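You operate a simulated robot arm through the tools that you are given. There is no shell and no other tool. Be economical: measure what you need, move in short steps, check, and stop when the job is done.

You run a simulated robot arm. Do the job below in one go: nothing can be reset, and whatever is moved stays where it is left.

TASK
Take the load off the rollers: all three screws to 0, rollers open.
Fine: free the lock lever and leave it free.

The check looks at the end state, three seconds after you hand in, the way a careful person would. Anything else that was tipped, shoved, dropped, spilled or broken makes it a failure.

THE ROBOT
A 6-joint arm with a two-finger parallel gripper, fixed in place. Base frame: the origin is at the foot of the arm, x ahead of it, y to its left, z up; the work surface is at about z = 0.82. Readings come in m, degrees, newtons and seconds.
With the tool pointing down near the work surface it reaches from about 0.26 to 0.68 m from the base axis. Its first joint turns from -66.0 to 66.0 degrees. Payload 2.9 kg.
Tool frame: the origin (TCP) lies between the finger pads and is the grasp point; the fingertips stand 0.03 m ahead of it; z points along the fingers, y is the line along which they close. The gripper opens to 0.11 m. The fingers are 0.02 m wide and 0.01 m thick; the gripper's body (0.048 by 0.112 m) begins 0.055 m behind the TCP.
Orientation is that of the tool frame in the base frame, as a unit quaternion [x, y, z, w]. With the fingers straight down and closing along the base's y, the tool's x points along the base's -x, its y along +y and its z along -z.

THE INTERFACE
- The arm moves only by the tool servo_tool. Its argument "moves" is a list of rows, each an object (a shift or turn left out is 0, a gripper value left out holds the last) with "translation": the shift along the tool's x, y, z in m, a list of three; "turn": the turn, a rotation vector about the tool's x, y, z in rad, a list of three; "hand": the gripper command, from -1 (shut) to 1 (fully open), values between in proportion. In form: [{"translation": [dx, dy, dz], "turn": [wx, wy, wz], "hand": hand}, ...]. A call has 1 to 8 rows; each row is the pose to reach, as a shift and turn from the pose commanded when the call began, along the tool's axes at that moment. Rows are played at 5 a second. More than 0.05 m and 8.6 degrees between two rows, or a gripper value outside its range, and nothing of the call is played. Where a pose cannot be reached the arm comes as near as it can. A force on the tool above 70 N (or 10 N above the force at the start of the call, whichever is more), or a blocked arm, ends the call early, and 0.2 s more pass. Each finger travels about 0.108 m/s and halts on what it meets, pressing with about 23 N; the grip force reading is that of the motor and also rises with nothing between the fingers. The clock runs only during rows and for 0.2 s after the last one: add rows that repeat a pose to give the fingers time. It gives the time, the measured TCP pose, the force on the tool (base axes), the opening and the grip force at its end, in the units of the frame above (readings bear some noise), with the torque about the TCP (base axes, N m) and any sound that the robot's microphone picked up, and new pictures: "show" is both (left out), scene, wrist or none.
- Cameras (640 x 400 px; columns grow to the right, rows downward): "scene" is fixed at [0.0729, 0.4246, 1.3902]; the picture's right is [-0.81, -0.59, 0.00], its down [-0.31, 0.42, -0.85] and it looks along [0.50, -0.69, -0.52] (base axes); focal length 247 px, centre (320, 200). "wrist" rides on the gripper at [0.073, 0.017, -0.103] in the tool frame; the picture's right is [-0.23, 0.97, 0.00], its down [-0.76, -0.18, -0.62] and it looks along [-0.61, -0.14, 0.78] (tool axes); focal length 222 px, centre (320, 200). There is no depth. A picture from a camera that has moved, and an enlarged one, comes with that camera's place and axes in the base frame and with its lens.
- enlarge(camera, box): a new picture of the part [left, top, right, bottom] of that camera's present view, enlarged. The clock stands still meanwhile.
- close_job(): hands the job in; it is judged then, once.

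Work in short steps. Places have to be worked out from the pictures, the camera data and where the tool is seen: move nearer, look again, correct. Check each grasp and each placing, and mend what went wrong. You have 120 turns and 200 pictures in all, those below and enlarged ones among them. Open the gripper and draw the arm clear of the work before you hand the job in, unless the task says otherwise; then end with one line.

The tools are called after "Emit:" by a JSON object that holds its "api" and its "payload". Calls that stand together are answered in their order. servo_tool: Moves the arm, as the interface text tells. Its arguments: {"type":"object","properties":{"moves":{"type":"array"},"show":{"type":"string","enum":["both","scene","wrist","none"]}},"required":["moves"]} The other tools are called the same way: enlarge (camera, box) takes an enlarged picture of a part of a camera's view; close_job () hands the job in.

At the start:

```text
time_s: 0.0
eef_pos: [0.3876, 0.0215, 1.2779]
orientation: [0.0, 1.0, -0.001, 0.0]
ft_force: [0.6, -0.5, 0.2]
torque: [-0.03, -0.01, 0.02]
opening: 0.1103
grip_force: 0.0
```

scene: 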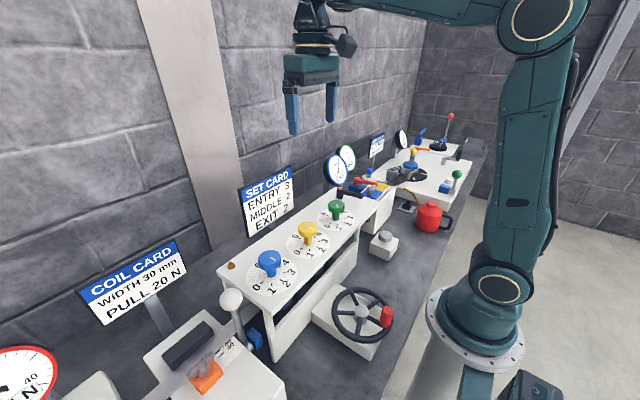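
wrist: 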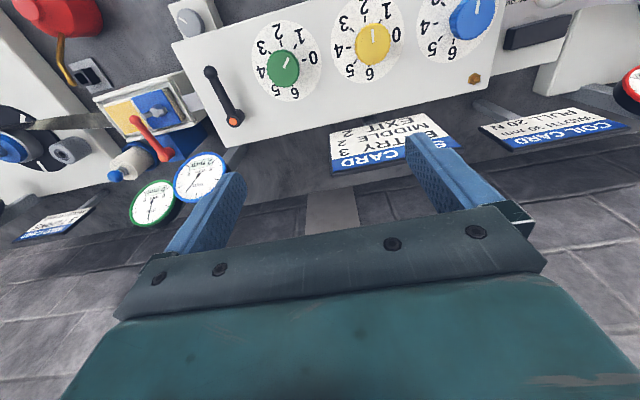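

The panel has three knobs (blue, yellow, green) and a black lever near the green one. I enlarge both views to read the dials and identify the lock lever.

Emit:
{"api": "enlarge", "payload": {"camera": "scene", "box": [210, 160, 410, 360]}}

Emit:
{"api": "enlarge", "payload": {"camera": "wrist", "box": [170, 0, 520, 150]}}

Emit:
{"api": "enlarge", "payload": {"camera": "scene", "box": [310, 100, 490, 260]}}

```text
2.00 times, centred on (310, 260) of scene
camera zoom: at [0.0729, 0.4246, 1.3902], right [-0.81, -0.59, 0.0], down [-0.31, 0.42, -0.85], along [0.5, -0.69, -0.52], focal length 494 px, centre (340, 80)
```

zoom: 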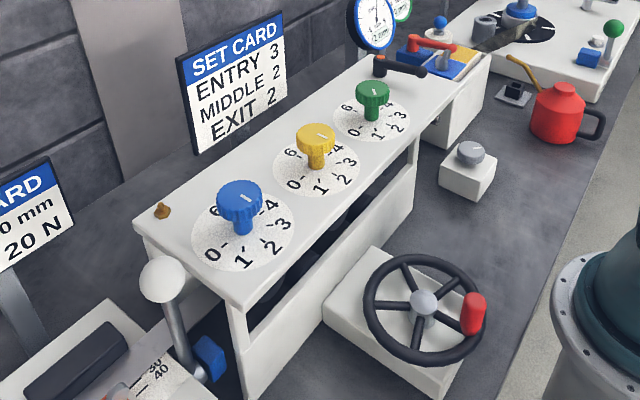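

```text
1.83 times, centred on (345, 75) of wrist
camera zoom: at [0.3144, 0.0376, 1.3821], right [0.23, 0.97, 0.0], down [0.76, -0.18, 0.62], along [0.61, -0.14, -0.78], focal length 406 px, centre (274, 429)
```

zoom: 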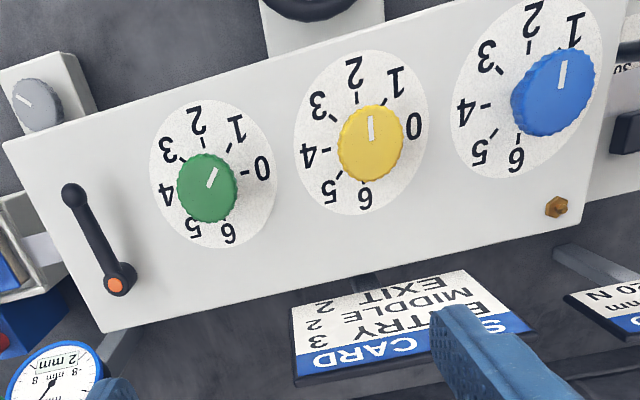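

```text
2.50 times, centred on (400, 180) of scene
camera zoom: at [0.0729, 0.4246, 1.3902], right [-0.81, -0.59, 0.0], down [-0.31, 0.42, -0.85], along [0.5, -0.69, -0.52], focal length 618 px, centre (120, 250)
```

zoom: 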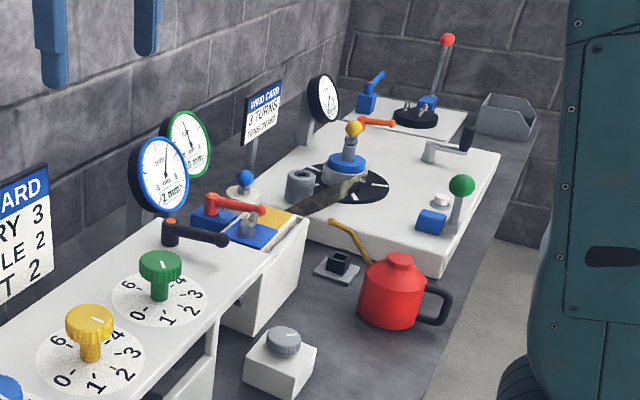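

The knobs triangulate to about x≈0.35, y≈-0.02 / 0.09 / 0.205, with tops at z≈1.05. I tilt the tool so the wrist camera looks straight down at them.

Emit:
{"api": "servo_tool", "payload": {"moves": [{"turn": [0, 0.14, 0]}, {"turn": [0, 0.28, 0]}, {"turn": [0, 0.42, 0], "translation": [0.0, 0.03, 0]}, {"turn": [0, 0.5, 0], "translation": [0.0, 0.05, 0.0]}, {"turn": [0, 0.5, 0], "translation": [0.0, 0.05, 0.0]}], "show": "wrist"}}

```text
time_s: 0.7
eef_pos: [0.3882, 0.0332, 1.2675]
orientation: [-0.002, 0.987, 0.001, -0.158]
ft_force: [4.2, 8.6, -14.9]
torque: [-1.43, 0.03, -0.39]
opening: 0.1102
grip_force: 0.1
out of reach, approached as far as the arm can: row 3
stopped in row 3: the force on the tool passed its limit at 89 N (the readings are from after the stop); the commanded pose is now the measured one
camera wrist: at [0.3516, 0.0498, 1.3882], right [0.21, 0.97, -0.07], down [0.92, -0.17, 0.35], along [0.33, -0.14, -0.93], focal length 222 px, centre (320, 200)
```

wrist: 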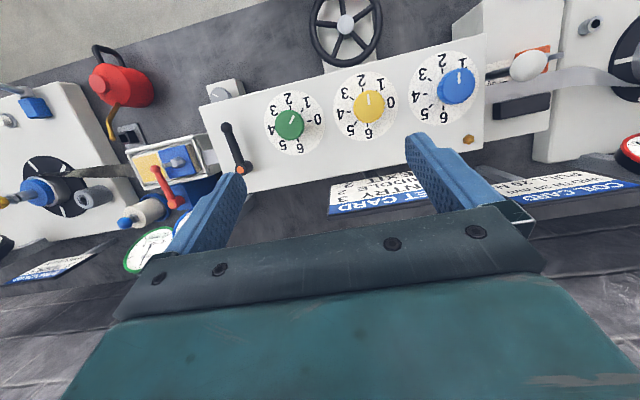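

The call stopped on force at a reach limit with nothing visibly touching the fingers. I check the scene and enlarge the panel view.

Emit:
{"api": "servo_tool", "payload": {"moves": [{"translation": [0, 0, 0]}], "show": "scene"}}

Emit:
{"api": "enlarge", "payload": {"camera": "wrist", "box": [200, 40, 500, 200]}}

```text
time_s: 1.1
eef_pos: [0.3881, 0.0332, 1.2674]
orientation: [-0.003, 0.987, 0.001, -0.159]
ft_force: [5.1, 11.1, -24.1]
torque: [-1.71, -0.13, -0.46]
opening: 0.1101
grip_force: 0.0
```

scene: 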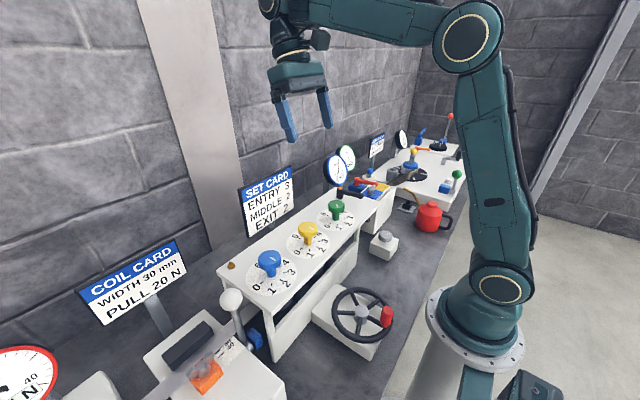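

```text
2.13 times, centred on (350, 120) of wrist
camera zoom: at [0.3516, 0.0499, 1.3882], right [0.21, 0.98, -0.07], down [0.92, -0.17, 0.35], along [0.33, -0.14, -0.93], focal length 474 px, centre (256, 371)
```

zoom: 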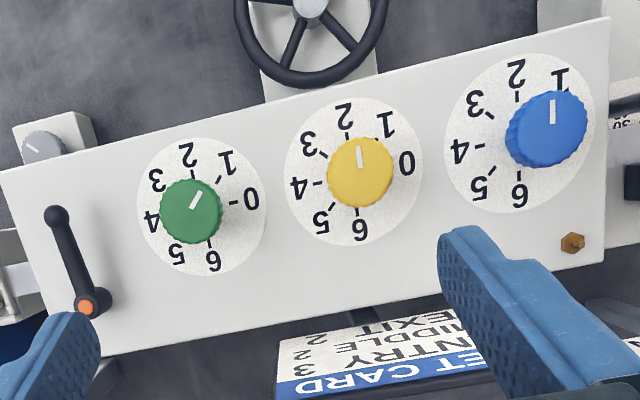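

The arm seems to be pressing on itself at this tilt, so I level the tool again. Then I'll lower toward the lever for a close look.

Emit:
{"api": "servo_tool", "payload": {"moves": [{"turn": [0, -0.14, 0]}, {"turn": [0, -0.28, 0]}, {"turn": [0, -0.318, 0]}, {"turn": [0, -0.318, 0]}], "show": "none"}}

```text
time_s: 2.1
eef_pos: [0.3893, 0.0332, 1.2669]
orientation: [-0.003, 1.0, 0.001, -0.002]
ft_force: [0.1, 0.3, 0.3]
torque: [0.02, 0.02, 0.02]
opening: 0.11
grip_force: 0.0
```

I move to about (0.33, -0.10, 1.14) to look at the lever closely.

Emit:
{"api": "servo_tool", "payload": {"moves": [{"translation": [0.012, -0.027, 0.025]}, {"translation": [0.024, -0.054, 0.05]}, {"translation": [0.036, -0.081, 0.075]}, {"translation": [0.048, -0.108, 0.1]}, {"translation": [0.06, -0.135, 0.127]}, {"translation": [0.06, -0.135, 0.127]}]}}

Emit:
{"api": "enlarge", "payload": {"camera": "wrist", "box": [160, 0, 480, 200]}}

```text
time_s: 3.5
eef_pos: [0.3281, -0.1009, 1.1422]
orientation: [-0.003, 1.0, 0.001, -0.002]
ft_force: [-0.6, -0.6, 0.6]
torque: [0.03, 0.01, 0.03]
opening: 0.1101
grip_force: 0.0
camera wrist: at [0.2548, -0.085, 1.2456], right [0.22, 0.98, 0.0], down [0.77, -0.17, 0.62], along [0.6, -0.14, -0.78], focal length 222 px, centre (320, 200)
```

scene: 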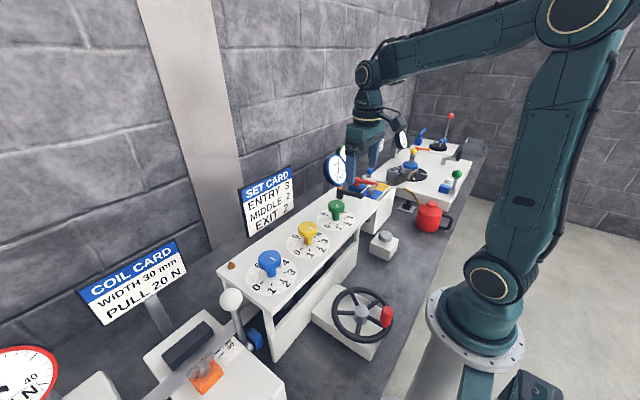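
wrist: 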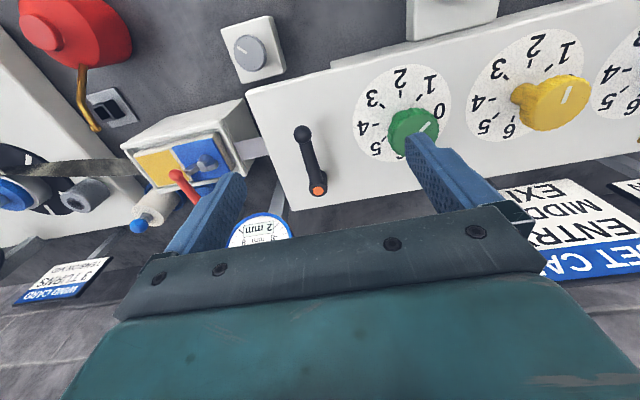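

```text
2.00 times, centred on (320, 100) of wrist
camera zoom: at [0.2548, -0.085, 1.2456], right [0.22, 0.98, 0.0], down [0.77, -0.17, 0.62], along [0.6, -0.14, -0.78], focal length 444 px, centre (320, 400)
```

zoom: 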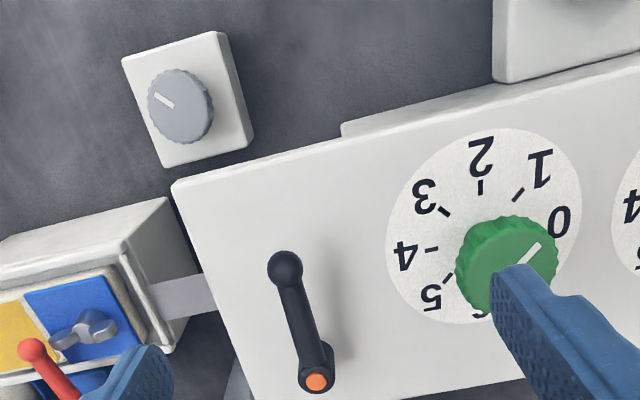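

The lever pivots at about (0.40, -0.122) and its handle ball is at (0.331, -0.121, 1.037), so it lies along -x. The panel top is at z≈0.995. I lower the fingers to straddle the handle, partly closed.

Emit:
{"api": "servo_tool", "payload": {"moves": [{"translation": [-0.004, -0.02, 0.0], "hand": -0.1}, {"translation": [-0.008, -0.02, 0.03], "hand": -0.1}, {"translation": [-0.008, -0.02, 0.06], "hand": -0.1}, {"translation": [-0.008, -0.02, 0.09], "hand": -0.1}, {"translation": [-0.008, -0.02, 0.098], "hand": -0.1}]}}

Emit:
{"api": "enlarge", "payload": {"camera": "scene", "box": [310, 130, 430, 230]}}

```text
time_s: 4.7
eef_pos: [0.3375, -0.1216, 1.0444]
orientation: [-0.004, 1.0, 0.001, -0.002]
ft_force: [0.1, -0.2, -0.2]
torque: [0.01, 0.04, -0.01]
opening: 0.0496
grip_force: 0.1
camera wrist: at [0.2636, -0.1052, 1.1475], right [0.22, 0.98, 0.0], down [0.77, -0.17, 0.62], along [0.61, -0.14, -0.78], focal length 222 px, centre (320, 200)
```

scene: 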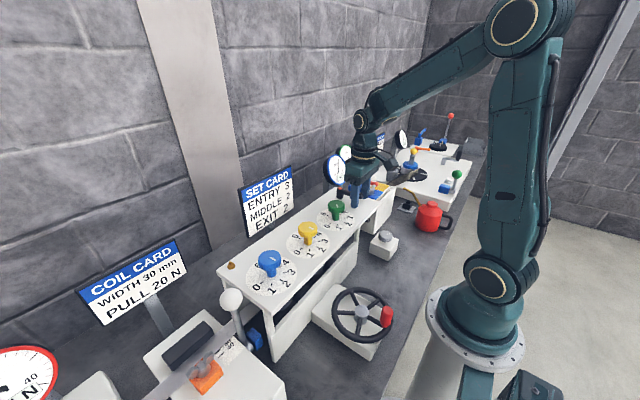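
wrist: 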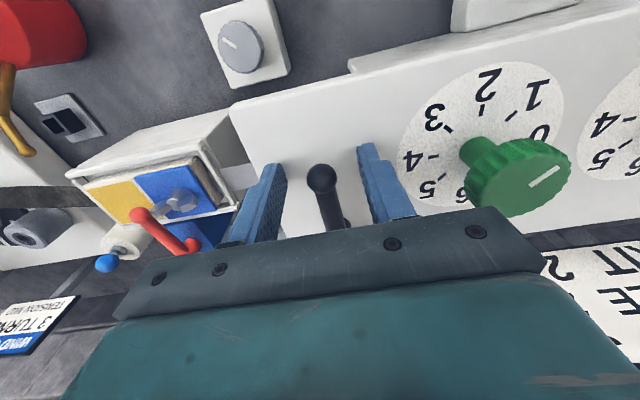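

```text
4.00 times, centred on (370, 180) of scene
camera zoom: at [0.0729, 0.4246, 1.3902], right [-0.81, -0.59, 0.0], down [-0.31, 0.42, -0.85], along [0.5, -0.69, -0.52], focal length 989 px, centre (120, 280)
```

zoom: 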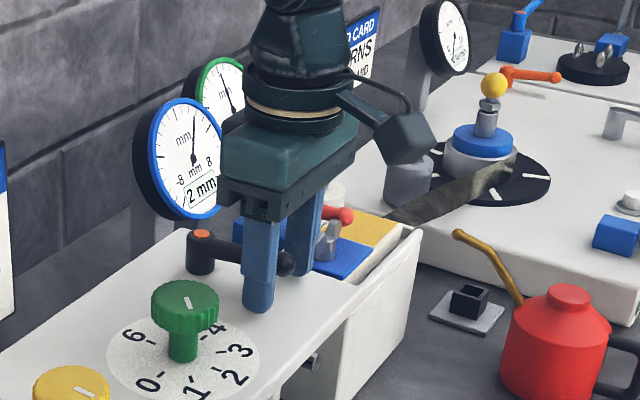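

The fingers straddle the lever cleanly. I narrow the gap and try a small swing toward +y, watching the force.

Emit:
{"api": "servo_tool", "payload": {"moves": [{"hand": -0.55}, {"hand": -0.55}, {"translation": [-0.0006, 0.0088, 0], "turn": [0, 0, 0.14], "hand": -0.55}, {"translation": [-0.0025, 0.0174, 0], "turn": [0, 0, 0.28], "hand": -0.55}, {"translation": [-0.0025, 0.0174, 0], "turn": [0, 0, 0.28], "hand": -0.55}], "show": "wrist"}}

```text
time_s: 5.9
eef_pos: [0.3388, -0.1064, 1.0441]
orientation: [0.14, 0.99, -0.001, 0.0]
ft_force: [1.6, -27.3, 6.1]
torque: [-0.27, -0.04, 0.26]
opening: 0.0376
grip_force: 12.7
camera wrist: at [0.2739, -0.0703, 1.1474], right [0.49, 0.87, 0.0], down [0.68, -0.38, 0.62], along [0.54, -0.3, -0.78], focal length 222 px, centre (320, 200)
```

wrist: 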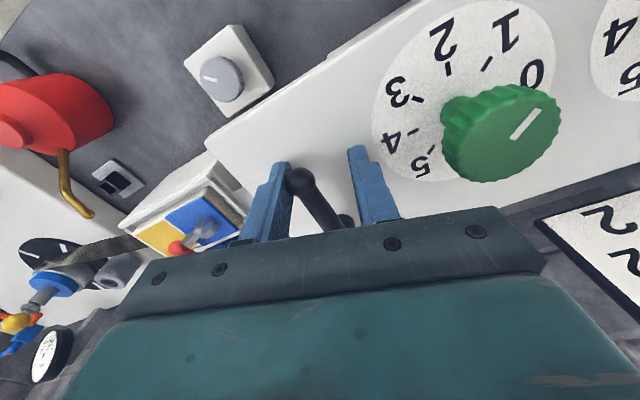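

The lever resists at 27 N and hasn't moved, so +y is probably the stop. I return and try -y.

Emit:
{"api": "servo_tool", "payload": {"moves": [{"translation": [0.0, -0.008, 0], "turn": [0, 0, -0.14], "hand": -0.5}, {"translation": [-0.0005, -0.0155, 0], "turn": [0, 0, -0.28], "hand": -0.5}, {"translation": [-0.0005, -0.0155, 0], "turn": [0, 0, -0.28], "hand": -0.5}], "show": "none"}}

```text
time_s: 6.7
eef_pos: [0.3346, -0.1183, 1.0426]
orientation: [-0.006, 1.0, 0.002, -0.003]
ft_force: [0.5, -0.5, 0.0]
torque: [0.01, 0.01, 0.0]
opening: 0.0275
grip_force: 0.0
```

Emit:
{"api": "servo_tool", "payload": {"moves": [{"translation": [-0.0006, -0.0095, 0], "turn": [0, 0, -0.14], "hand": -0.5}, {"translation": [-0.0025, -0.0185, 0], "turn": [0, 0, -0.28], "hand": -0.5}, {"translation": [-0.0025, -0.0185, 0], "turn": [0, 0, -0.28], "hand": -0.5}], "show": "wrist"}}

```text
time_s: 7.5
eef_pos: [0.3371, -0.1385, 1.0425]
orientation: [-0.144, 0.99, 0.002, -0.002]
ft_force: [0.6, 0.1, -0.5]
torque: [0.03, 0.02, 0.02]
opening: 0.0276
grip_force: 0.1
camera wrist: at [0.263, -0.1433, 1.1467], right [-0.06, 1.0, 0.0], down [0.78, 0.05, 0.62], along [0.62, 0.04, -0.78], focal length 222 px, centre (320, 200)
```

wrist: 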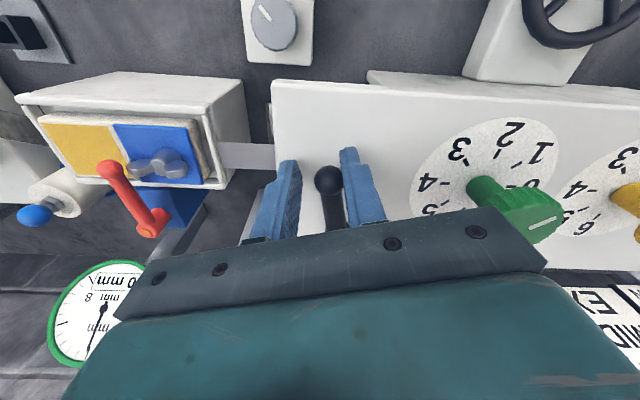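

The lever follows freely toward -y. I keep swinging it, limiting tool rotation to stay clear of the gauges on the +x side.

Emit:
{"api": "servo_tool", "payload": {"moves": [{"translation": [-0.0006, -0.0091, 0], "turn": [0, 0, -0.1], "hand": -0.4}, {"translation": [-0.0025, -0.018, 0], "turn": [0, 0, -0.2], "hand": -0.4}, {"translation": [-0.0056, -0.0265, 0], "turn": [0, 0, -0.3], "hand": -0.4}, {"translation": [-0.0099, -0.0345, 0], "turn": [0, 0, -0.4], "hand": -0.4}, {"translation": [-0.0099, -0.0345, 0], "turn": [0, 0, -0.4], "hand": -0.4}]}}

Emit:
{"api": "enlarge", "payload": {"camera": "scene", "box": [310, 130, 430, 230]}}

```text
time_s: 8.7
eef_pos: [0.3575, -0.1677, 1.0427]
orientation: [-0.337, 0.941, 0.001, -0.002]
ft_force: [-0.4, 0.9, -0.6]
torque: [-0.01, 0.0, 0.02]
opening: 0.0331
grip_force: 0.1
camera wrist: at [0.2901, -0.2013, 1.145], right [-0.44, 0.9, 0.0], down [0.7, 0.35, 0.62], along [0.56, 0.28, -0.78], focal length 222 px, centre (320, 200)
```

scene: 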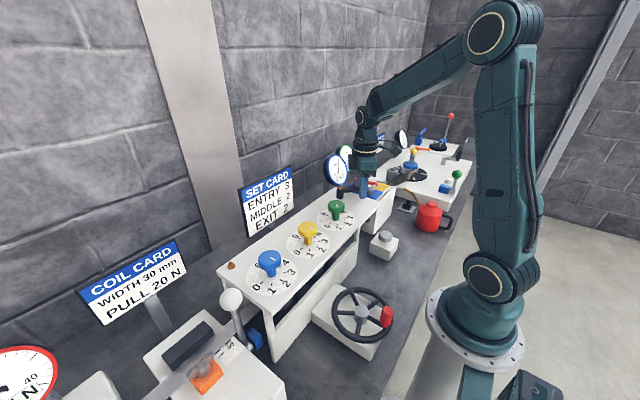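
wrist: 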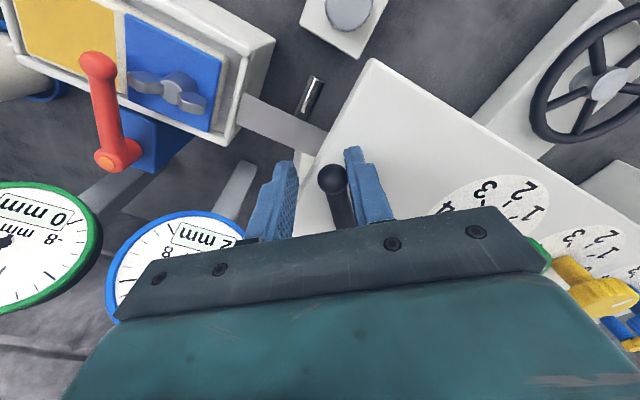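

```text
4.00 times, centred on (370, 180) of scene
camera zoom: at [0.0729, 0.4246, 1.3902], right [-0.81, -0.59, 0.0], down [-0.31, 0.42, -0.85], along [0.5, -0.69, -0.52], focal length 989 px, centre (120, 280)
```

zoom: 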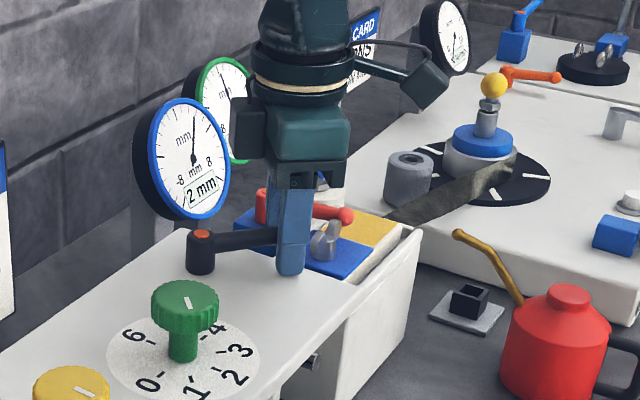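

The lever is about 48° over and not at a stop yet. To keep the gripper body clear of the gauge, I back off upward, close the fingers, square the tool, and push from the -x side.

Emit:
{"api": "servo_tool", "payload": {"moves": [{"translation": [0, 0, -0.03], "hand": -0.4}, {"translation": [0, 0, -0.05], "turn": [0, 0, 0.14], "hand": -1}, {"translation": [0, 0.012, -0.05], "turn": [0, 0, 0.28], "hand": -1}, {"translation": [0, 0.024, -0.05], "turn": [0, 0, 0.42], "hand": -1}, {"translation": [0, 0.036, -0.05], "turn": [0, 0, 0.56], "hand": -1}, {"translation": [0, 0.036, -0.05], "turn": [0, 0, 0.687], "hand": -1}, {"translation": [0, 0.036, -0.02], "turn": [0, 0, 0.687], "hand": -1}, {"translation": [0, 0.036, -0.02], "turn": [0, 0, 0.687], "hand": -1}], "show": "wrist"}}

```text
time_s: 10.5
eef_pos: [0.3335, -0.1391, 1.0612]
orientation: [0.0, 1.0, 0.0, -0.002]
ft_force: [0.0, -1.6, 0.1]
torque: [-0.01, -0.02, -0.01]
opening: 0.0
grip_force: 23.0
camera wrist: at [0.2611, -0.1223, 1.1648], right [0.23, 0.97, 0.0], down [0.76, -0.18, 0.62], along [0.6, -0.14, -0.78], focal length 222 px, centre (320, 200)
```

wrist: 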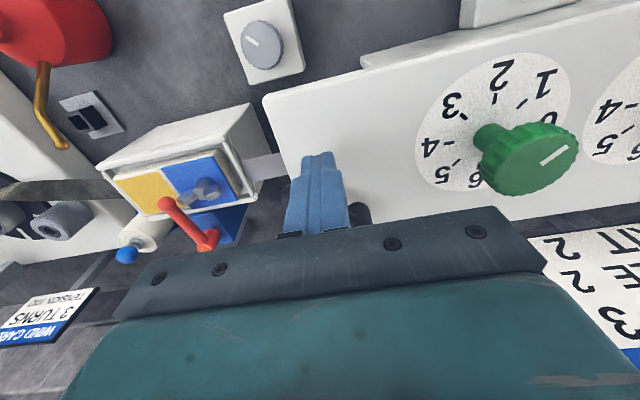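

The fingers are closed and behind the lever. I descend and push in an arc toward (+x, -y) until it stops.

Emit:
{"api": "servo_tool", "payload": {"moves": [{"translation": [0, 0, 0.018]}, {"translation": [-0.012, -0.012, 0.018]}, {"translation": [-0.024, -0.022, 0.018]}, {"translation": [-0.034, -0.029, 0.018]}, {"translation": [-0.042, -0.033, 0.018]}, {"translation": [-0.042, -0.033, 0.018]}]}}

Emit:
{"api": "enlarge", "payload": {"camera": "scene", "box": [310, 130, 430, 230]}}

```text
time_s: 11.9
eef_pos: [0.3759, -0.174, 1.0438]
orientation: [-0.001, 1.0, 0.0, -0.002]
ft_force: [0.3, 0.3, -0.4]
torque: [0.0, 0.01, 0.02]
opening: 0.0002
grip_force: 22.6
camera wrist: at [0.3037, -0.1559, 1.1467], right [0.23, 0.97, 0.0], down [0.76, -0.18, 0.62], along [0.6, -0.14, -0.78], focal length 222 px, centre (320, 200)
```

scene: 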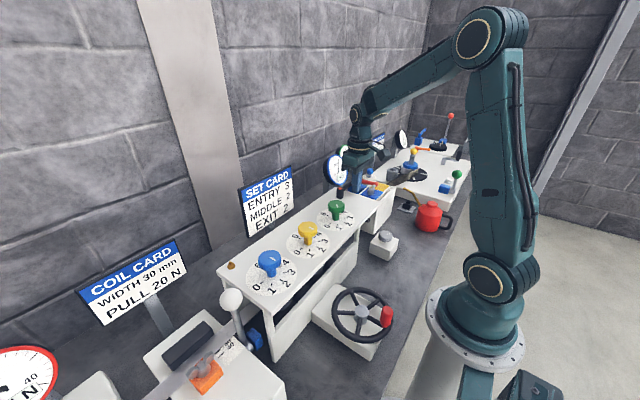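
wrist: 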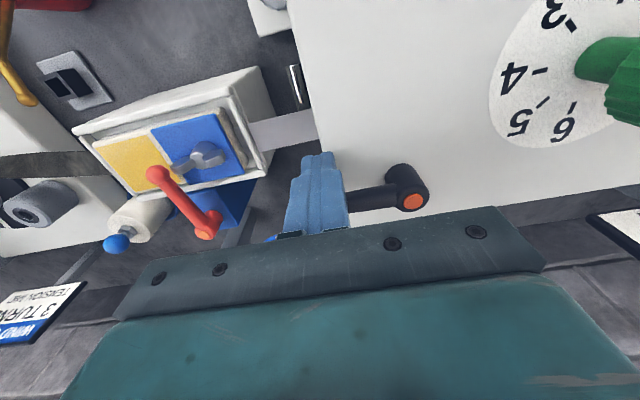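

```text
4.00 times, centred on (370, 180) of scene
camera zoom: at [0.0729, 0.4246, 1.3902], right [-0.81, -0.59, 0.0], down [-0.31, 0.42, -0.85], along [0.5, -0.69, -0.52], focal length 989 px, centre (120, 280)
```

zoom: 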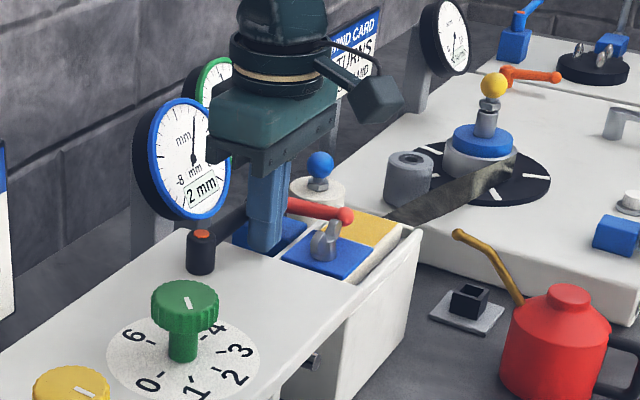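

The lever is now nearly along -y with no resistance so far. I push a little more in +x to find the stop.

Emit:
{"api": "servo_tool", "payload": {"moves": [{"translation": [-0.006, 0, 0]}, {"translation": [-0.01, 0, 0]}, {"translation": [-0.01, 0, 0]}], "show": "wrist"}}

```text
time_s: 12.7
eef_pos: [0.3823, -0.1742, 1.0439]
orientation: [0.001, 1.0, 0.002, -0.004]
ft_force: [-22.8, -3.1, 4.1]
torque: [0.29, 0.16, 0.01]
opening: 0.0
grip_force: 23.3
camera wrist: at [0.3121, -0.1561, 1.1477], right [0.23, 0.97, 0.0], down [0.77, -0.18, 0.62], along [0.6, -0.14, -0.79], focal length 222 px, centre (320, 200)
```

wrist: 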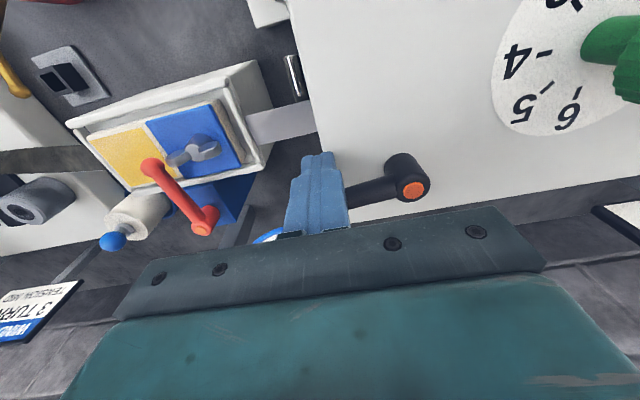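

The lever hit its stop at 90°. I back off, rise, open, and move over the green knob to test whether the screw is free in this lever position.

Emit:
{"api": "servo_tool", "payload": {"moves": [{"translation": [0.018, 0, 0]}, {"translation": [0.02, 0.0, -0.04]}, {"translation": [0.024, 0.02, -0.075], "hand": -0.5}, {"translation": [0.028, 0.065, -0.075], "hand": 0.4}, {"translation": [0.03, 0.11, -0.075], "hand": 0.4}, {"translation": [0.032, 0.155, -0.075], "hand": 0.4}, {"translation": [0.032, 0.158, -0.075], "hand": 0.4}]}}

Emit:
{"api": "enlarge", "payload": {"camera": "scene", "box": [310, 130, 430, 230]}}

```text
time_s: 14.3
eef_pos: [0.354, -0.0164, 1.1219]
orientation: [0.001, 1.0, 0.0, -0.002]
ft_force: [0.5, 0.1, -0.2]
torque: [-0.02, 0.01, 0.03]
opening: 0.0769
grip_force: 0.2
camera wrist: at [0.2818, -0.0001, 1.2237], right [0.23, 0.97, 0.0], down [0.76, -0.18, 0.62], along [0.6, -0.14, -0.78], focal length 222 px, centre (320, 200)
```

scene: 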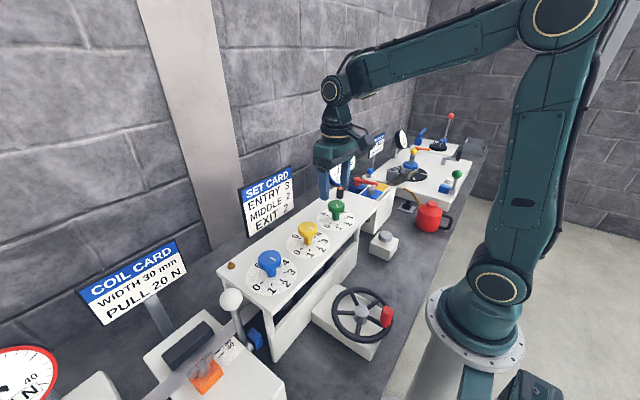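
wrist: 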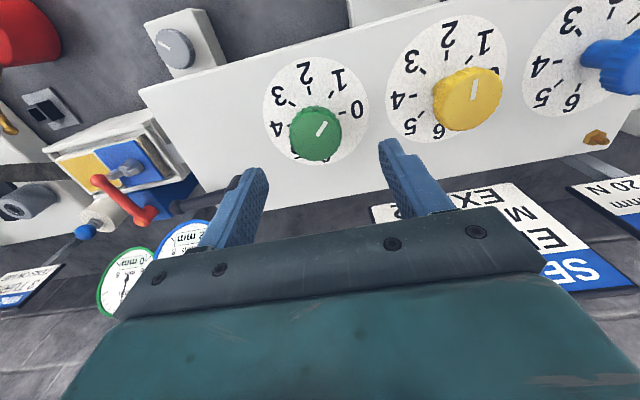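

```text
4.00 times, centred on (370, 180) of scene
camera zoom: at [0.0729, 0.4246, 1.3902], right [-0.81, -0.59, 0.0], down [-0.31, 0.42, -0.85], along [0.5, -0.69, -0.52], focal length 989 px, centre (120, 280)
```

zoom: 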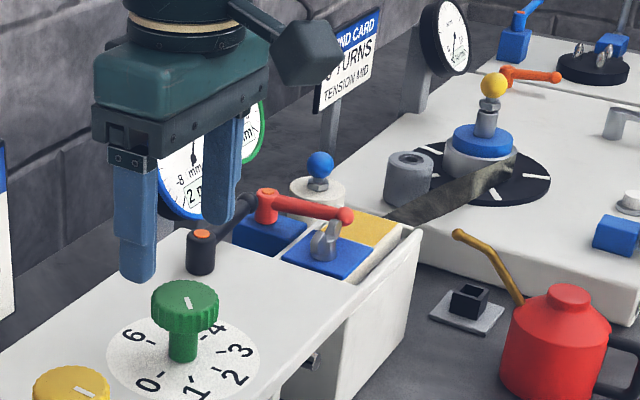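

The knob is at about (0.351, -0.022). I descend around it with the fingers wide open and check the alignment.

Emit:
{"api": "servo_tool", "payload": {"moves": [{"translation": [0.003, -0.006, 0.03], "hand": 0.5}, {"translation": [0.003, -0.006, 0.06], "hand": 0.5}, {"translation": [0.003, -0.006, 0.084], "hand": 0.5}, {"translation": [0.003, -0.006, 0.084], "hand": 0.5}]}}

Emit:
{"api": "enlarge", "payload": {"camera": "scene", "box": [290, 150, 390, 240]}}

```text
time_s: 15.4
eef_pos: [0.3521, -0.0234, 1.0398]
orientation: [0.0, 1.0, 0.001, 0.003]
ft_force: [-4.2, 0.7, 7.1]
torque: [-0.29, 0.21, -0.14]
opening: 0.0823
grip_force: 0.1
stopped in row 4: the force on the tool passed its limit at 74 N (the readings are from after the stop); the commanded pose is now the measured one
camera wrist: at [0.2789, -0.0059, 1.143], right [0.23, 0.97, 0.0], down [0.76, -0.18, 0.63], along [0.61, -0.14, -0.78], focal length 222 px, centre (320, 200)
```

scene: 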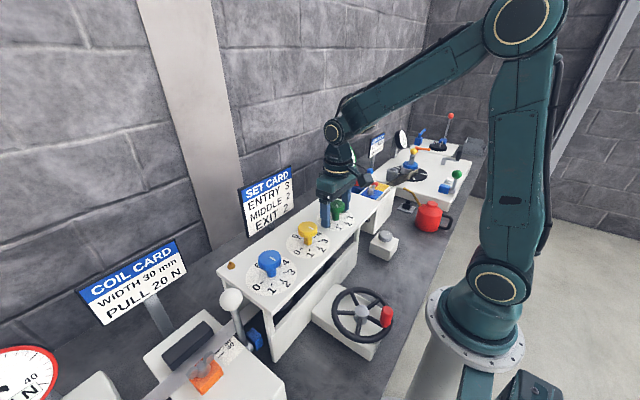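
wrist: 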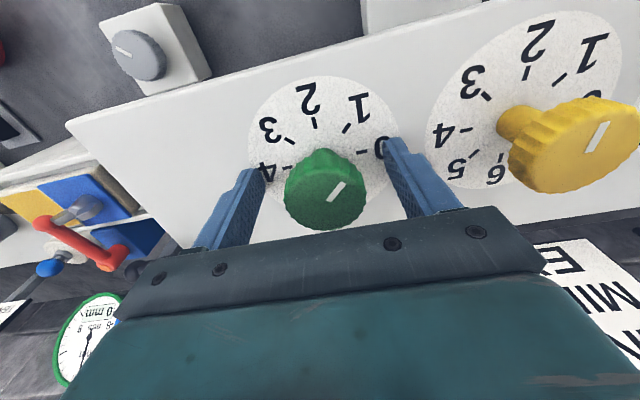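

```text
4.44 times, centred on (340, 195) of scene
camera zoom: at [0.0727, 0.4246, 1.3902], right [-0.81, -0.59, 0.0], down [-0.31, 0.42, -0.85], along [0.5, -0.69, -0.52], focal length 1099 px, centre (231, 222)
```

zoom: 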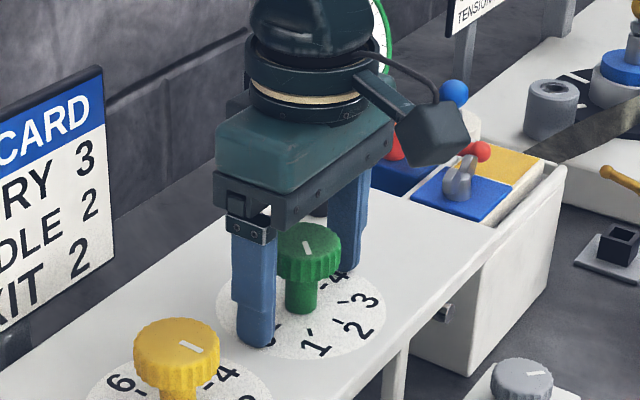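

The fingertips touched the panel, so the panel top is z≈1.009. I lift 8 mm and close on the knob.

Emit:
{"api": "servo_tool", "payload": {"moves": [{"translation": [0, 0, -0.008], "hand": 0.5}, {"translation": [0, 0, -0.008], "hand": -0.1}, {"translation": [0, 0, -0.008], "hand": -0.4}, {"translation": [0, 0, -0.008], "hand": -0.4}]}}

Emit:
{"api": "enlarge", "payload": {"camera": "scene", "box": [290, 150, 390, 240]}}

```text
time_s: 16.4
eef_pos: [0.3519, -0.0223, 1.0474]
orientation: [-0.001, 1.0, 0.001, 0.002]
ft_force: [2.3, 18.8, -4.0]
torque: [-0.12, -0.13, -0.02]
opening: 0.043
grip_force: 9.7
camera wrist: at [0.2787, -0.0049, 1.1508], right [0.22, 0.97, 0.0], down [0.76, -0.18, 0.63], along [0.61, -0.14, -0.78], focal length 222 px, centre (320, 200)
```

scene: 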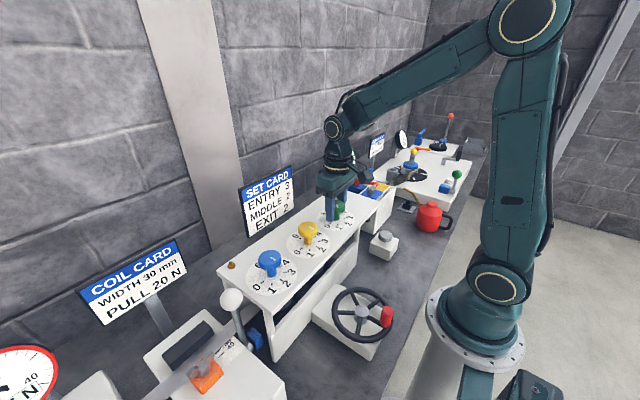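
wrist: 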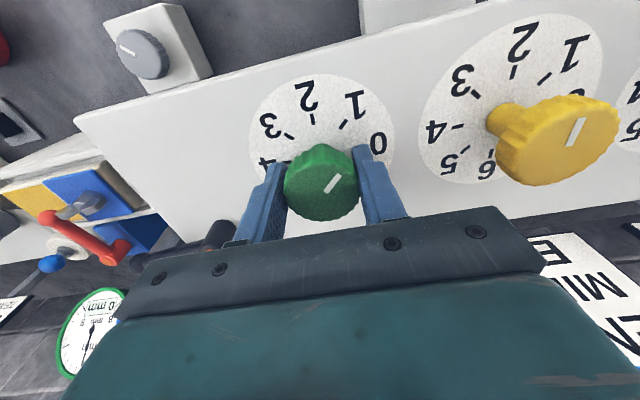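

```text
4.44 times, centred on (340, 195) of scene
camera zoom: at [0.073, 0.4252, 1.3899], right [-0.81, -0.59, 0.0], down [-0.31, 0.42, -0.85], along [0.5, -0.69, -0.52], focal length 1099 px, centre (231, 222)
```

zoom: 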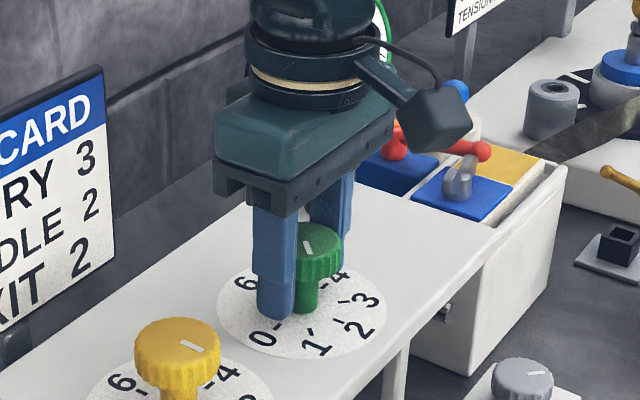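

The grip is off-centre: the knob is about 3 mm further +y and centred near x≈0.343. I open slightly, re-centre, and close fully.

Emit:
{"api": "servo_tool", "payload": {"moves": [{"hand": -0.05}, {"translation": [0.009, 0.004, 0.0], "hand": -0.05}, {"translation": [0.009, 0.004, 0.0], "hand": -0.4}, {"translation": [0.009, 0.004, 0.0], "hand": -0.4}], "show": "wrist"}}

```text
time_s: 17.4
eef_pos: [0.343, -0.0193, 1.0482]
orientation: [0.0, 1.0, 0.0, 0.002]
ft_force: [2.0, -4.0, 5.3]
torque: [-0.37, 0.89, -0.02]
opening: 0.0395
grip_force: 45.3
camera wrist: at [0.2694, -0.0027, 1.1511], right [0.23, 0.97, 0.0], down [0.76, -0.18, 0.63], along [0.61, -0.14, -0.78], focal length 222 px, centre (320, 200)
```

wrist: 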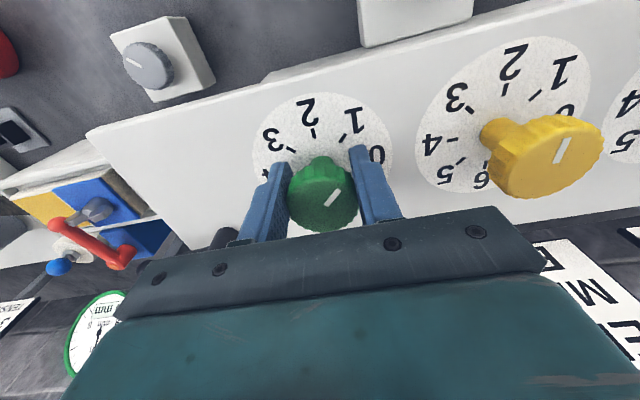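

The knob is gripped (opening 0.0395, balanced). I try a small clockwise turn of 0.28 rad.

Emit:
{"api": "servo_tool", "payload": {"moves": [{"turn": [0, 0, 0.1], "hand": -0.6}, {"turn": [0, 0, 0.2], "hand": -0.6}, {"turn": [0, 0, 0.28], "hand": -0.6}, {"turn": [0, 0, 0.28], "hand": -0.6}], "show": "wrist"}}

Emit:
{"api": "enlarge", "payload": {"camera": "scene", "box": [290, 150, 390, 240]}}

```text
time_s: 18.4
eef_pos: [0.3423, -0.0179, 1.0481]
orientation: [0.139, 0.99, 0.001, 0.002]
ft_force: [-3.9, 13.9, 13.7]
torque: [-0.22, -0.24, 0.09]
opening: 0.0395
grip_force: 44.9
camera wrist: at [0.277, 0.0183, 1.1511], right [0.49, 0.87, 0.0], down [0.68, -0.38, 0.63], along [0.55, -0.3, -0.78], focal length 222 px, centre (320, 200)
```

wrist: 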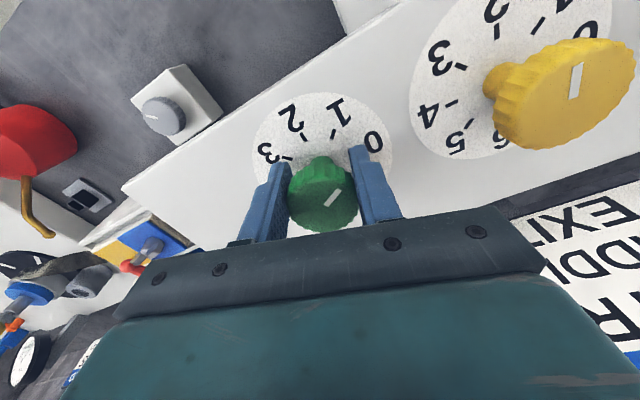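

```text
4.44 times, centred on (340, 195) of scene
camera zoom: at [0.0726, 0.425, 1.39], right [-0.81, -0.59, 0.0], down [-0.31, 0.42, -0.85], along [0.5, -0.69, -0.52], focal length 1099 px, centre (231, 222)
```

zoom: 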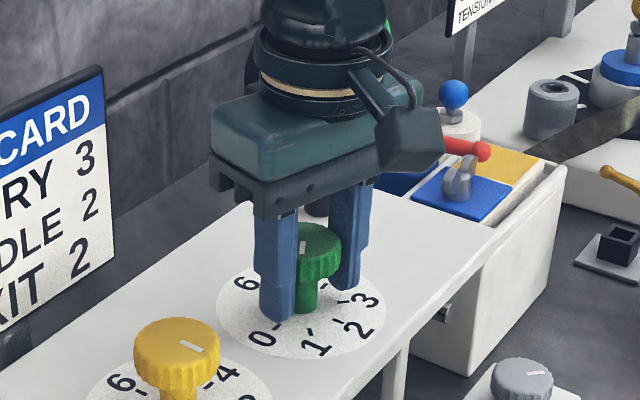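

The knob turned with the gripper at low torque, so the screws are free. I continue clockwise toward 0 and then read the pointer.

Emit:
{"api": "servo_tool", "payload": {"moves": [{"turn": [0, 0, 0.12]}, {"turn": [0, 0, 0.24]}, {"turn": [0, 0, 0.36]}, {"turn": [0, 0, 0.45]}, {"turn": [0, 0, 0.45]}], "show": "wrist"}}

Emit:
{"api": "enlarge", "payload": {"camera": "scene", "box": [290, 160, 370, 230]}}

Emit:
{"api": "enlarge", "payload": {"camera": "wrist", "box": [220, 70, 420, 250]}}

```text
time_s: 19.6
eef_pos: [0.3438, -0.0151, 1.0465]
orientation: [0.352, 0.936, 0.004, 0.002]
ft_force: [10.3, 39.4, 5.3]
torque: [-0.91, -0.71, 0.27]
opening: 0.0395
grip_force: 45.0
camera wrist: at [0.3003, 0.0452, 1.1513], right [0.81, 0.58, 0.01], down [0.45, -0.64, 0.62], along [0.37, -0.5, -0.78], focal length 222 px, centre (320, 200)
```

wrist: 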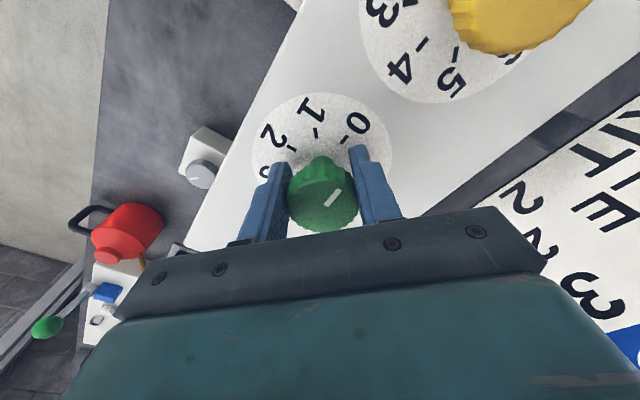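

```text
5.71 times, centred on (330, 195) of scene
camera zoom: at [0.0731, 0.4257, 1.3897], right [-0.81, -0.59, 0.0], down [-0.31, 0.42, -0.85], along [0.5, -0.69, -0.52], focal length 1412 px, centre (263, 229)
```

zoom: 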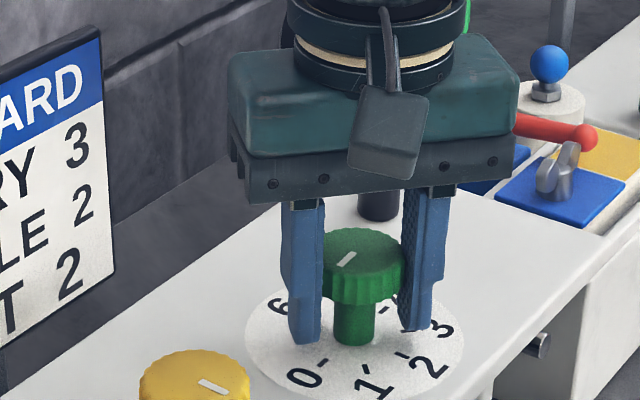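

```text
2.22 times, centred on (320, 160) of wrist
camera zoom: at [0.3003, 0.0452, 1.1513], right [0.81, 0.58, 0.01], down [0.45, -0.64, 0.62], along [0.37, -0.5, -0.78], focal length 494 px, centre (320, 289)
```

zoom: 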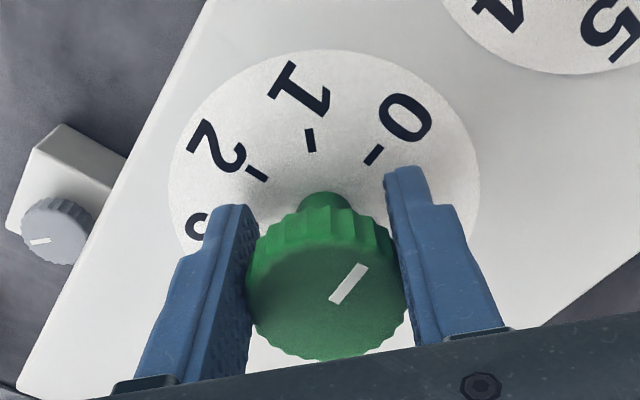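

The pointer now lies within about 3° of 0 (+y). There's side load because my grip was about 6 mm off in x, so I release, rise and measure precisely.

Emit:
{"api": "servo_tool", "payload": {"moves": [{"hand": 0.1}, {"hand": 0.3}, {"translation": [0, 0, -0.04], "hand": 0.4}, {"translation": [0, 0, -0.06], "turn": [0, 0, -0.14], "hand": 0.4}, {"translation": [0, 0, -0.06], "turn": [0, 0, -0.28], "hand": 0.4}, {"translation": [0, 0, -0.06], "turn": [0, 0, -0.42], "hand": 0.4}, {"translation": [0, 0, -0.06], "turn": [0, 0, -0.56], "hand": 0.4}, {"translation": [0, 0, -0.06], "turn": [0, 0, -0.7], "hand": 0.4}], "show": "wrist"}}

Emit:
{"api": "enlarge", "payload": {"camera": "wrist", "box": [240, 30, 400, 170]}}

Emit:
{"api": "enlarge", "payload": {"camera": "scene", "box": [290, 170, 370, 240]}}

```text
time_s: 21.4
eef_pos: [0.342, -0.0194, 1.1076]
orientation: [0.014, 1.0, 0.001, 0.002]
ft_force: [-0.9, 0.4, -0.6]
torque: [-0.03, -0.02, 0.0]
opening: 0.077
grip_force: 0.0
camera wrist: at [0.2703, -0.0001, 1.2105], right [0.25, 0.97, 0.0], down [0.75, -0.2, 0.63], along [0.61, -0.16, -0.78], focal length 222 px, centre (320, 200)
```

wrist: 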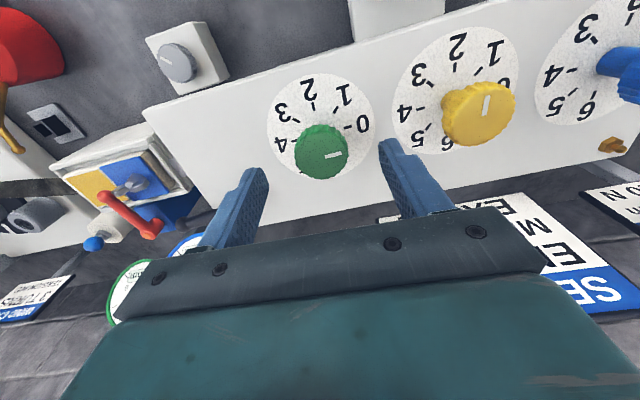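

```text
2.86 times, centred on (320, 100) of wrist
camera zoom: at [0.2703, -0.0001, 1.2105], right [0.25, 0.97, 0.0], down [0.75, -0.2, 0.63], along [0.61, -0.16, -0.78], focal length 635 px, centre (320, 486)
```

zoom: 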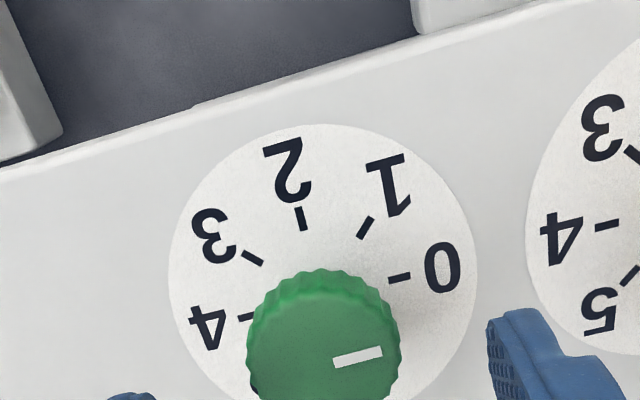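

```text
5.71 times, centred on (330, 205) of scene
camera zoom: at [0.0729, 0.4246, 1.3902], right [-0.81, -0.59, 0.0], down [-0.31, 0.42, -0.85], along [0.5, -0.69, -0.52], focal length 1412 px, centre (263, 171)
```

zoom: 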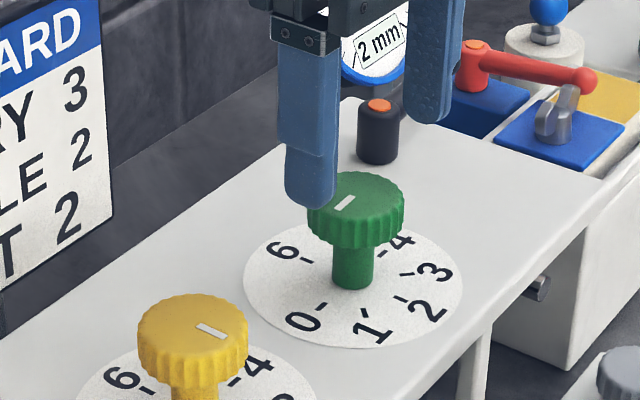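

Green is on 0 (pointer parallel to the 0 tick within about a degree). The knob centres lie at x≈0.350, y≈-0.021, so yellow should be near y≈0.091. I move over yellow, pre-rotated by -0.7 rad.

Emit:
{"api": "servo_tool", "payload": {"moves": [{"translation": [-0.001, 0.02, -0.01], "turn": [0, 0, -0.12], "hand": 0.3}, {"translation": [-0.002, 0.045, -0.01], "turn": [0, 0, -0.24], "hand": 0.3}, {"translation": [-0.002, 0.07, -0.01], "turn": [0, 0, -0.36], "hand": 0.3}, {"translation": [-0.003, 0.095, -0.01], "turn": [0, 0, -0.48], "hand": 0.3}, {"translation": [-0.004, 0.11, -0.01], "turn": [0, 0, -0.6], "hand": 0.3}, {"translation": [-0.004, 0.11, -0.01], "turn": [0, 0, -0.7], "hand": 0.3}, {"translation": [-0.004, 0.11, -0.01], "turn": [0, 0, -0.7], "hand": 0.3}]}}

Emit:
{"api": "enlarge", "payload": {"camera": "wrist", "box": [240, 30, 400, 170]}}

```text
time_s: 23.0
eef_pos: [0.3513, 0.0893, 1.1177]
orientation: [-0.33, 0.944, 0.0, 0.002]
ft_force: [-1.4, -0.3, -0.6]
torque: [-0.03, -0.01, 0.01]
opening: 0.0717
grip_force: 0.1
camera wrist: at [0.283, 0.0591, 1.2207], right [-0.43, 0.9, 0.0], down [0.7, 0.33, 0.63], along [0.57, 0.27, -0.78], focal length 222 px, centre (320, 200)
```

scene: 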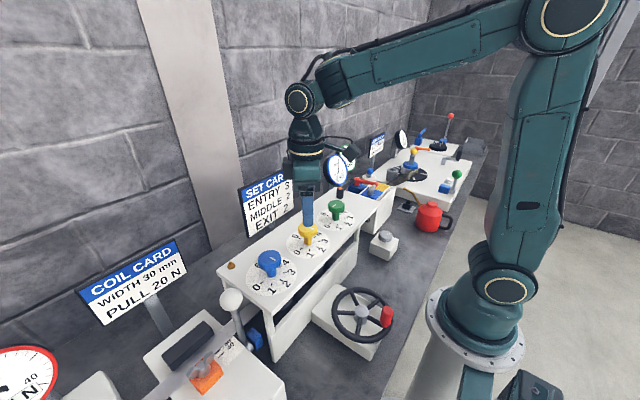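
wrist: 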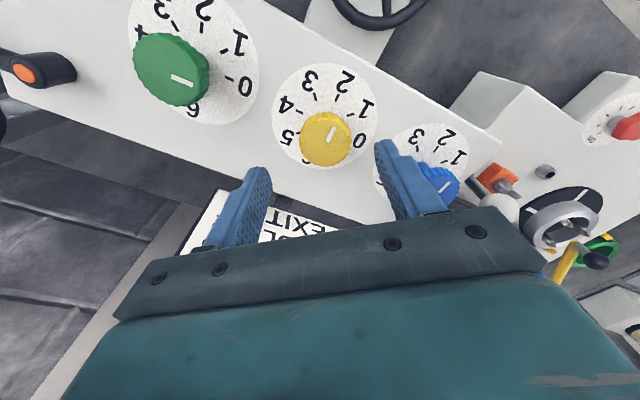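

```text
2.86 times, centred on (320, 100) of wrist
camera zoom: at [0.283, 0.0591, 1.2207], right [-0.43, 0.9, 0.0], down [0.7, 0.33, 0.63], along [0.57, 0.27, -0.78], focal length 635 px, centre (320, 486)
```

zoom: 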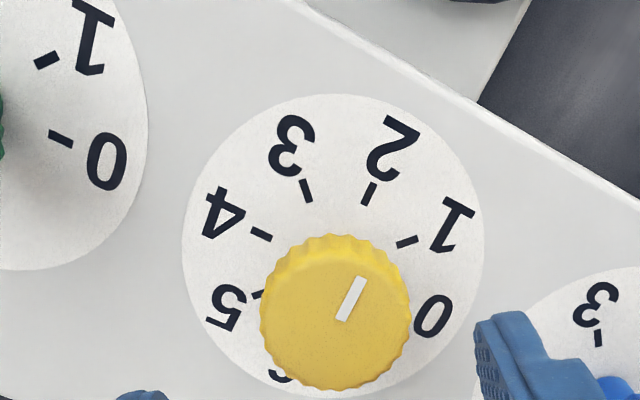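

Yellow points at 2 (about 91° from 0), with its centre near (0.349, 0.094). I centre, pre-rotate slightly more, descend and grip.

Emit:
{"api": "servo_tool", "payload": {"moves": [{"translation": [-0.001, 0.0044, 0.02], "turn": [0, 0, -0.12], "hand": 0.3}, {"translation": [-0.001, 0.0044, 0.045], "turn": [0, 0, -0.12], "hand": 0.3}, {"translation": [-0.001, 0.0044, 0.069], "turn": [0, 0, -0.12], "hand": 0.3}, {"translation": [-0.001, 0.0044, 0.069], "turn": [0, 0, -0.12], "hand": -0.15}, {"translation": [-0.001, 0.0044, 0.069], "turn": [0, 0, -0.12], "hand": -0.4}, {"translation": [-0.001, 0.0044, 0.069], "turn": [0, 0, -0.12], "hand": -0.4}]}}

Emit:
{"api": "enlarge", "payload": {"camera": "wrist", "box": [220, 70, 420, 250]}}

```text
time_s: 24.4
eef_pos: [0.3485, 0.0939, 1.0464]
orientation: [-0.385, 0.923, 0.0, 0.002]
ft_force: [4.9, -5.5, -6.7]
torque: [0.68, -0.86, -0.08]
opening: 0.0391
grip_force: 45.2
camera wrist: at [0.2852, 0.0547, 1.1494], right [-0.53, 0.85, 0.0], down [0.66, 0.41, 0.63], along [0.53, 0.33, -0.78], focal length 222 px, centre (320, 200)
```

scene: 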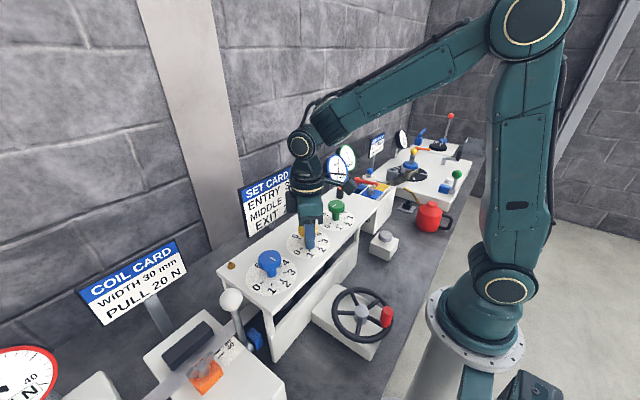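
wrist: 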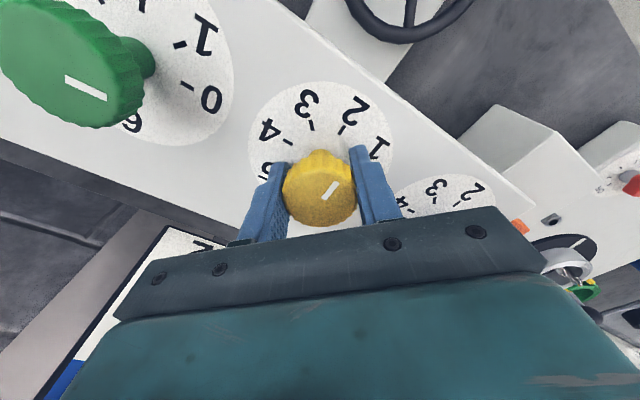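

```text
2.22 times, centred on (320, 160) of wrist
camera zoom: at [0.2852, 0.0547, 1.1494], right [-0.53, 0.85, 0.0], down [0.66, 0.41, 0.63], along [0.53, 0.33, -0.78], focal length 494 px, centre (320, 289)
```

zoom: 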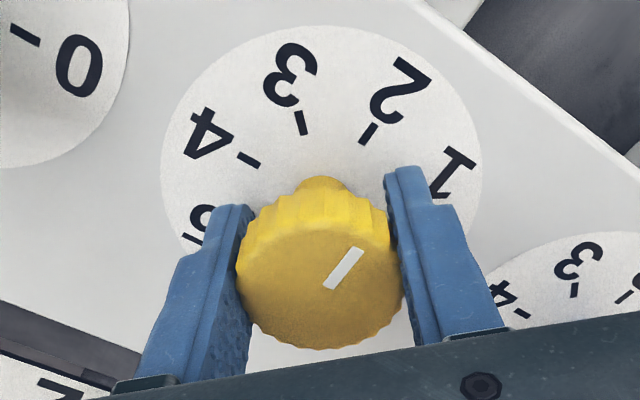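

The grip is well centred. I turn clockwise 1.12 rad first.

Emit:
{"api": "servo_tool", "payload": {"moves": [{"turn": [0, 0, 0.14], "hand": -0.6}, {"turn": [0, 0, 0.28], "hand": -0.6}, {"turn": [0, 0, 0.42], "hand": -0.6}, {"turn": [0, 0, 0.56], "hand": -0.6}, {"turn": [0, 0, 0.7], "hand": -0.6}, {"turn": [0, 0, 0.84], "hand": -0.6}, {"turn": [0, 0, 0.98], "hand": -0.6}, {"turn": [0, 0, 1.12], "hand": -0.6}], "show": "none"}}

```text
time_s: 26.2
eef_pos: [0.3486, 0.0956, 1.0486]
orientation: [0.165, 0.986, 0.0, 0.0]
ft_force: [8.4, 2.2, -34.5]
torque: [0.0, 0.28, -0.02]
opening: 0.0396
grip_force: 44.5
```

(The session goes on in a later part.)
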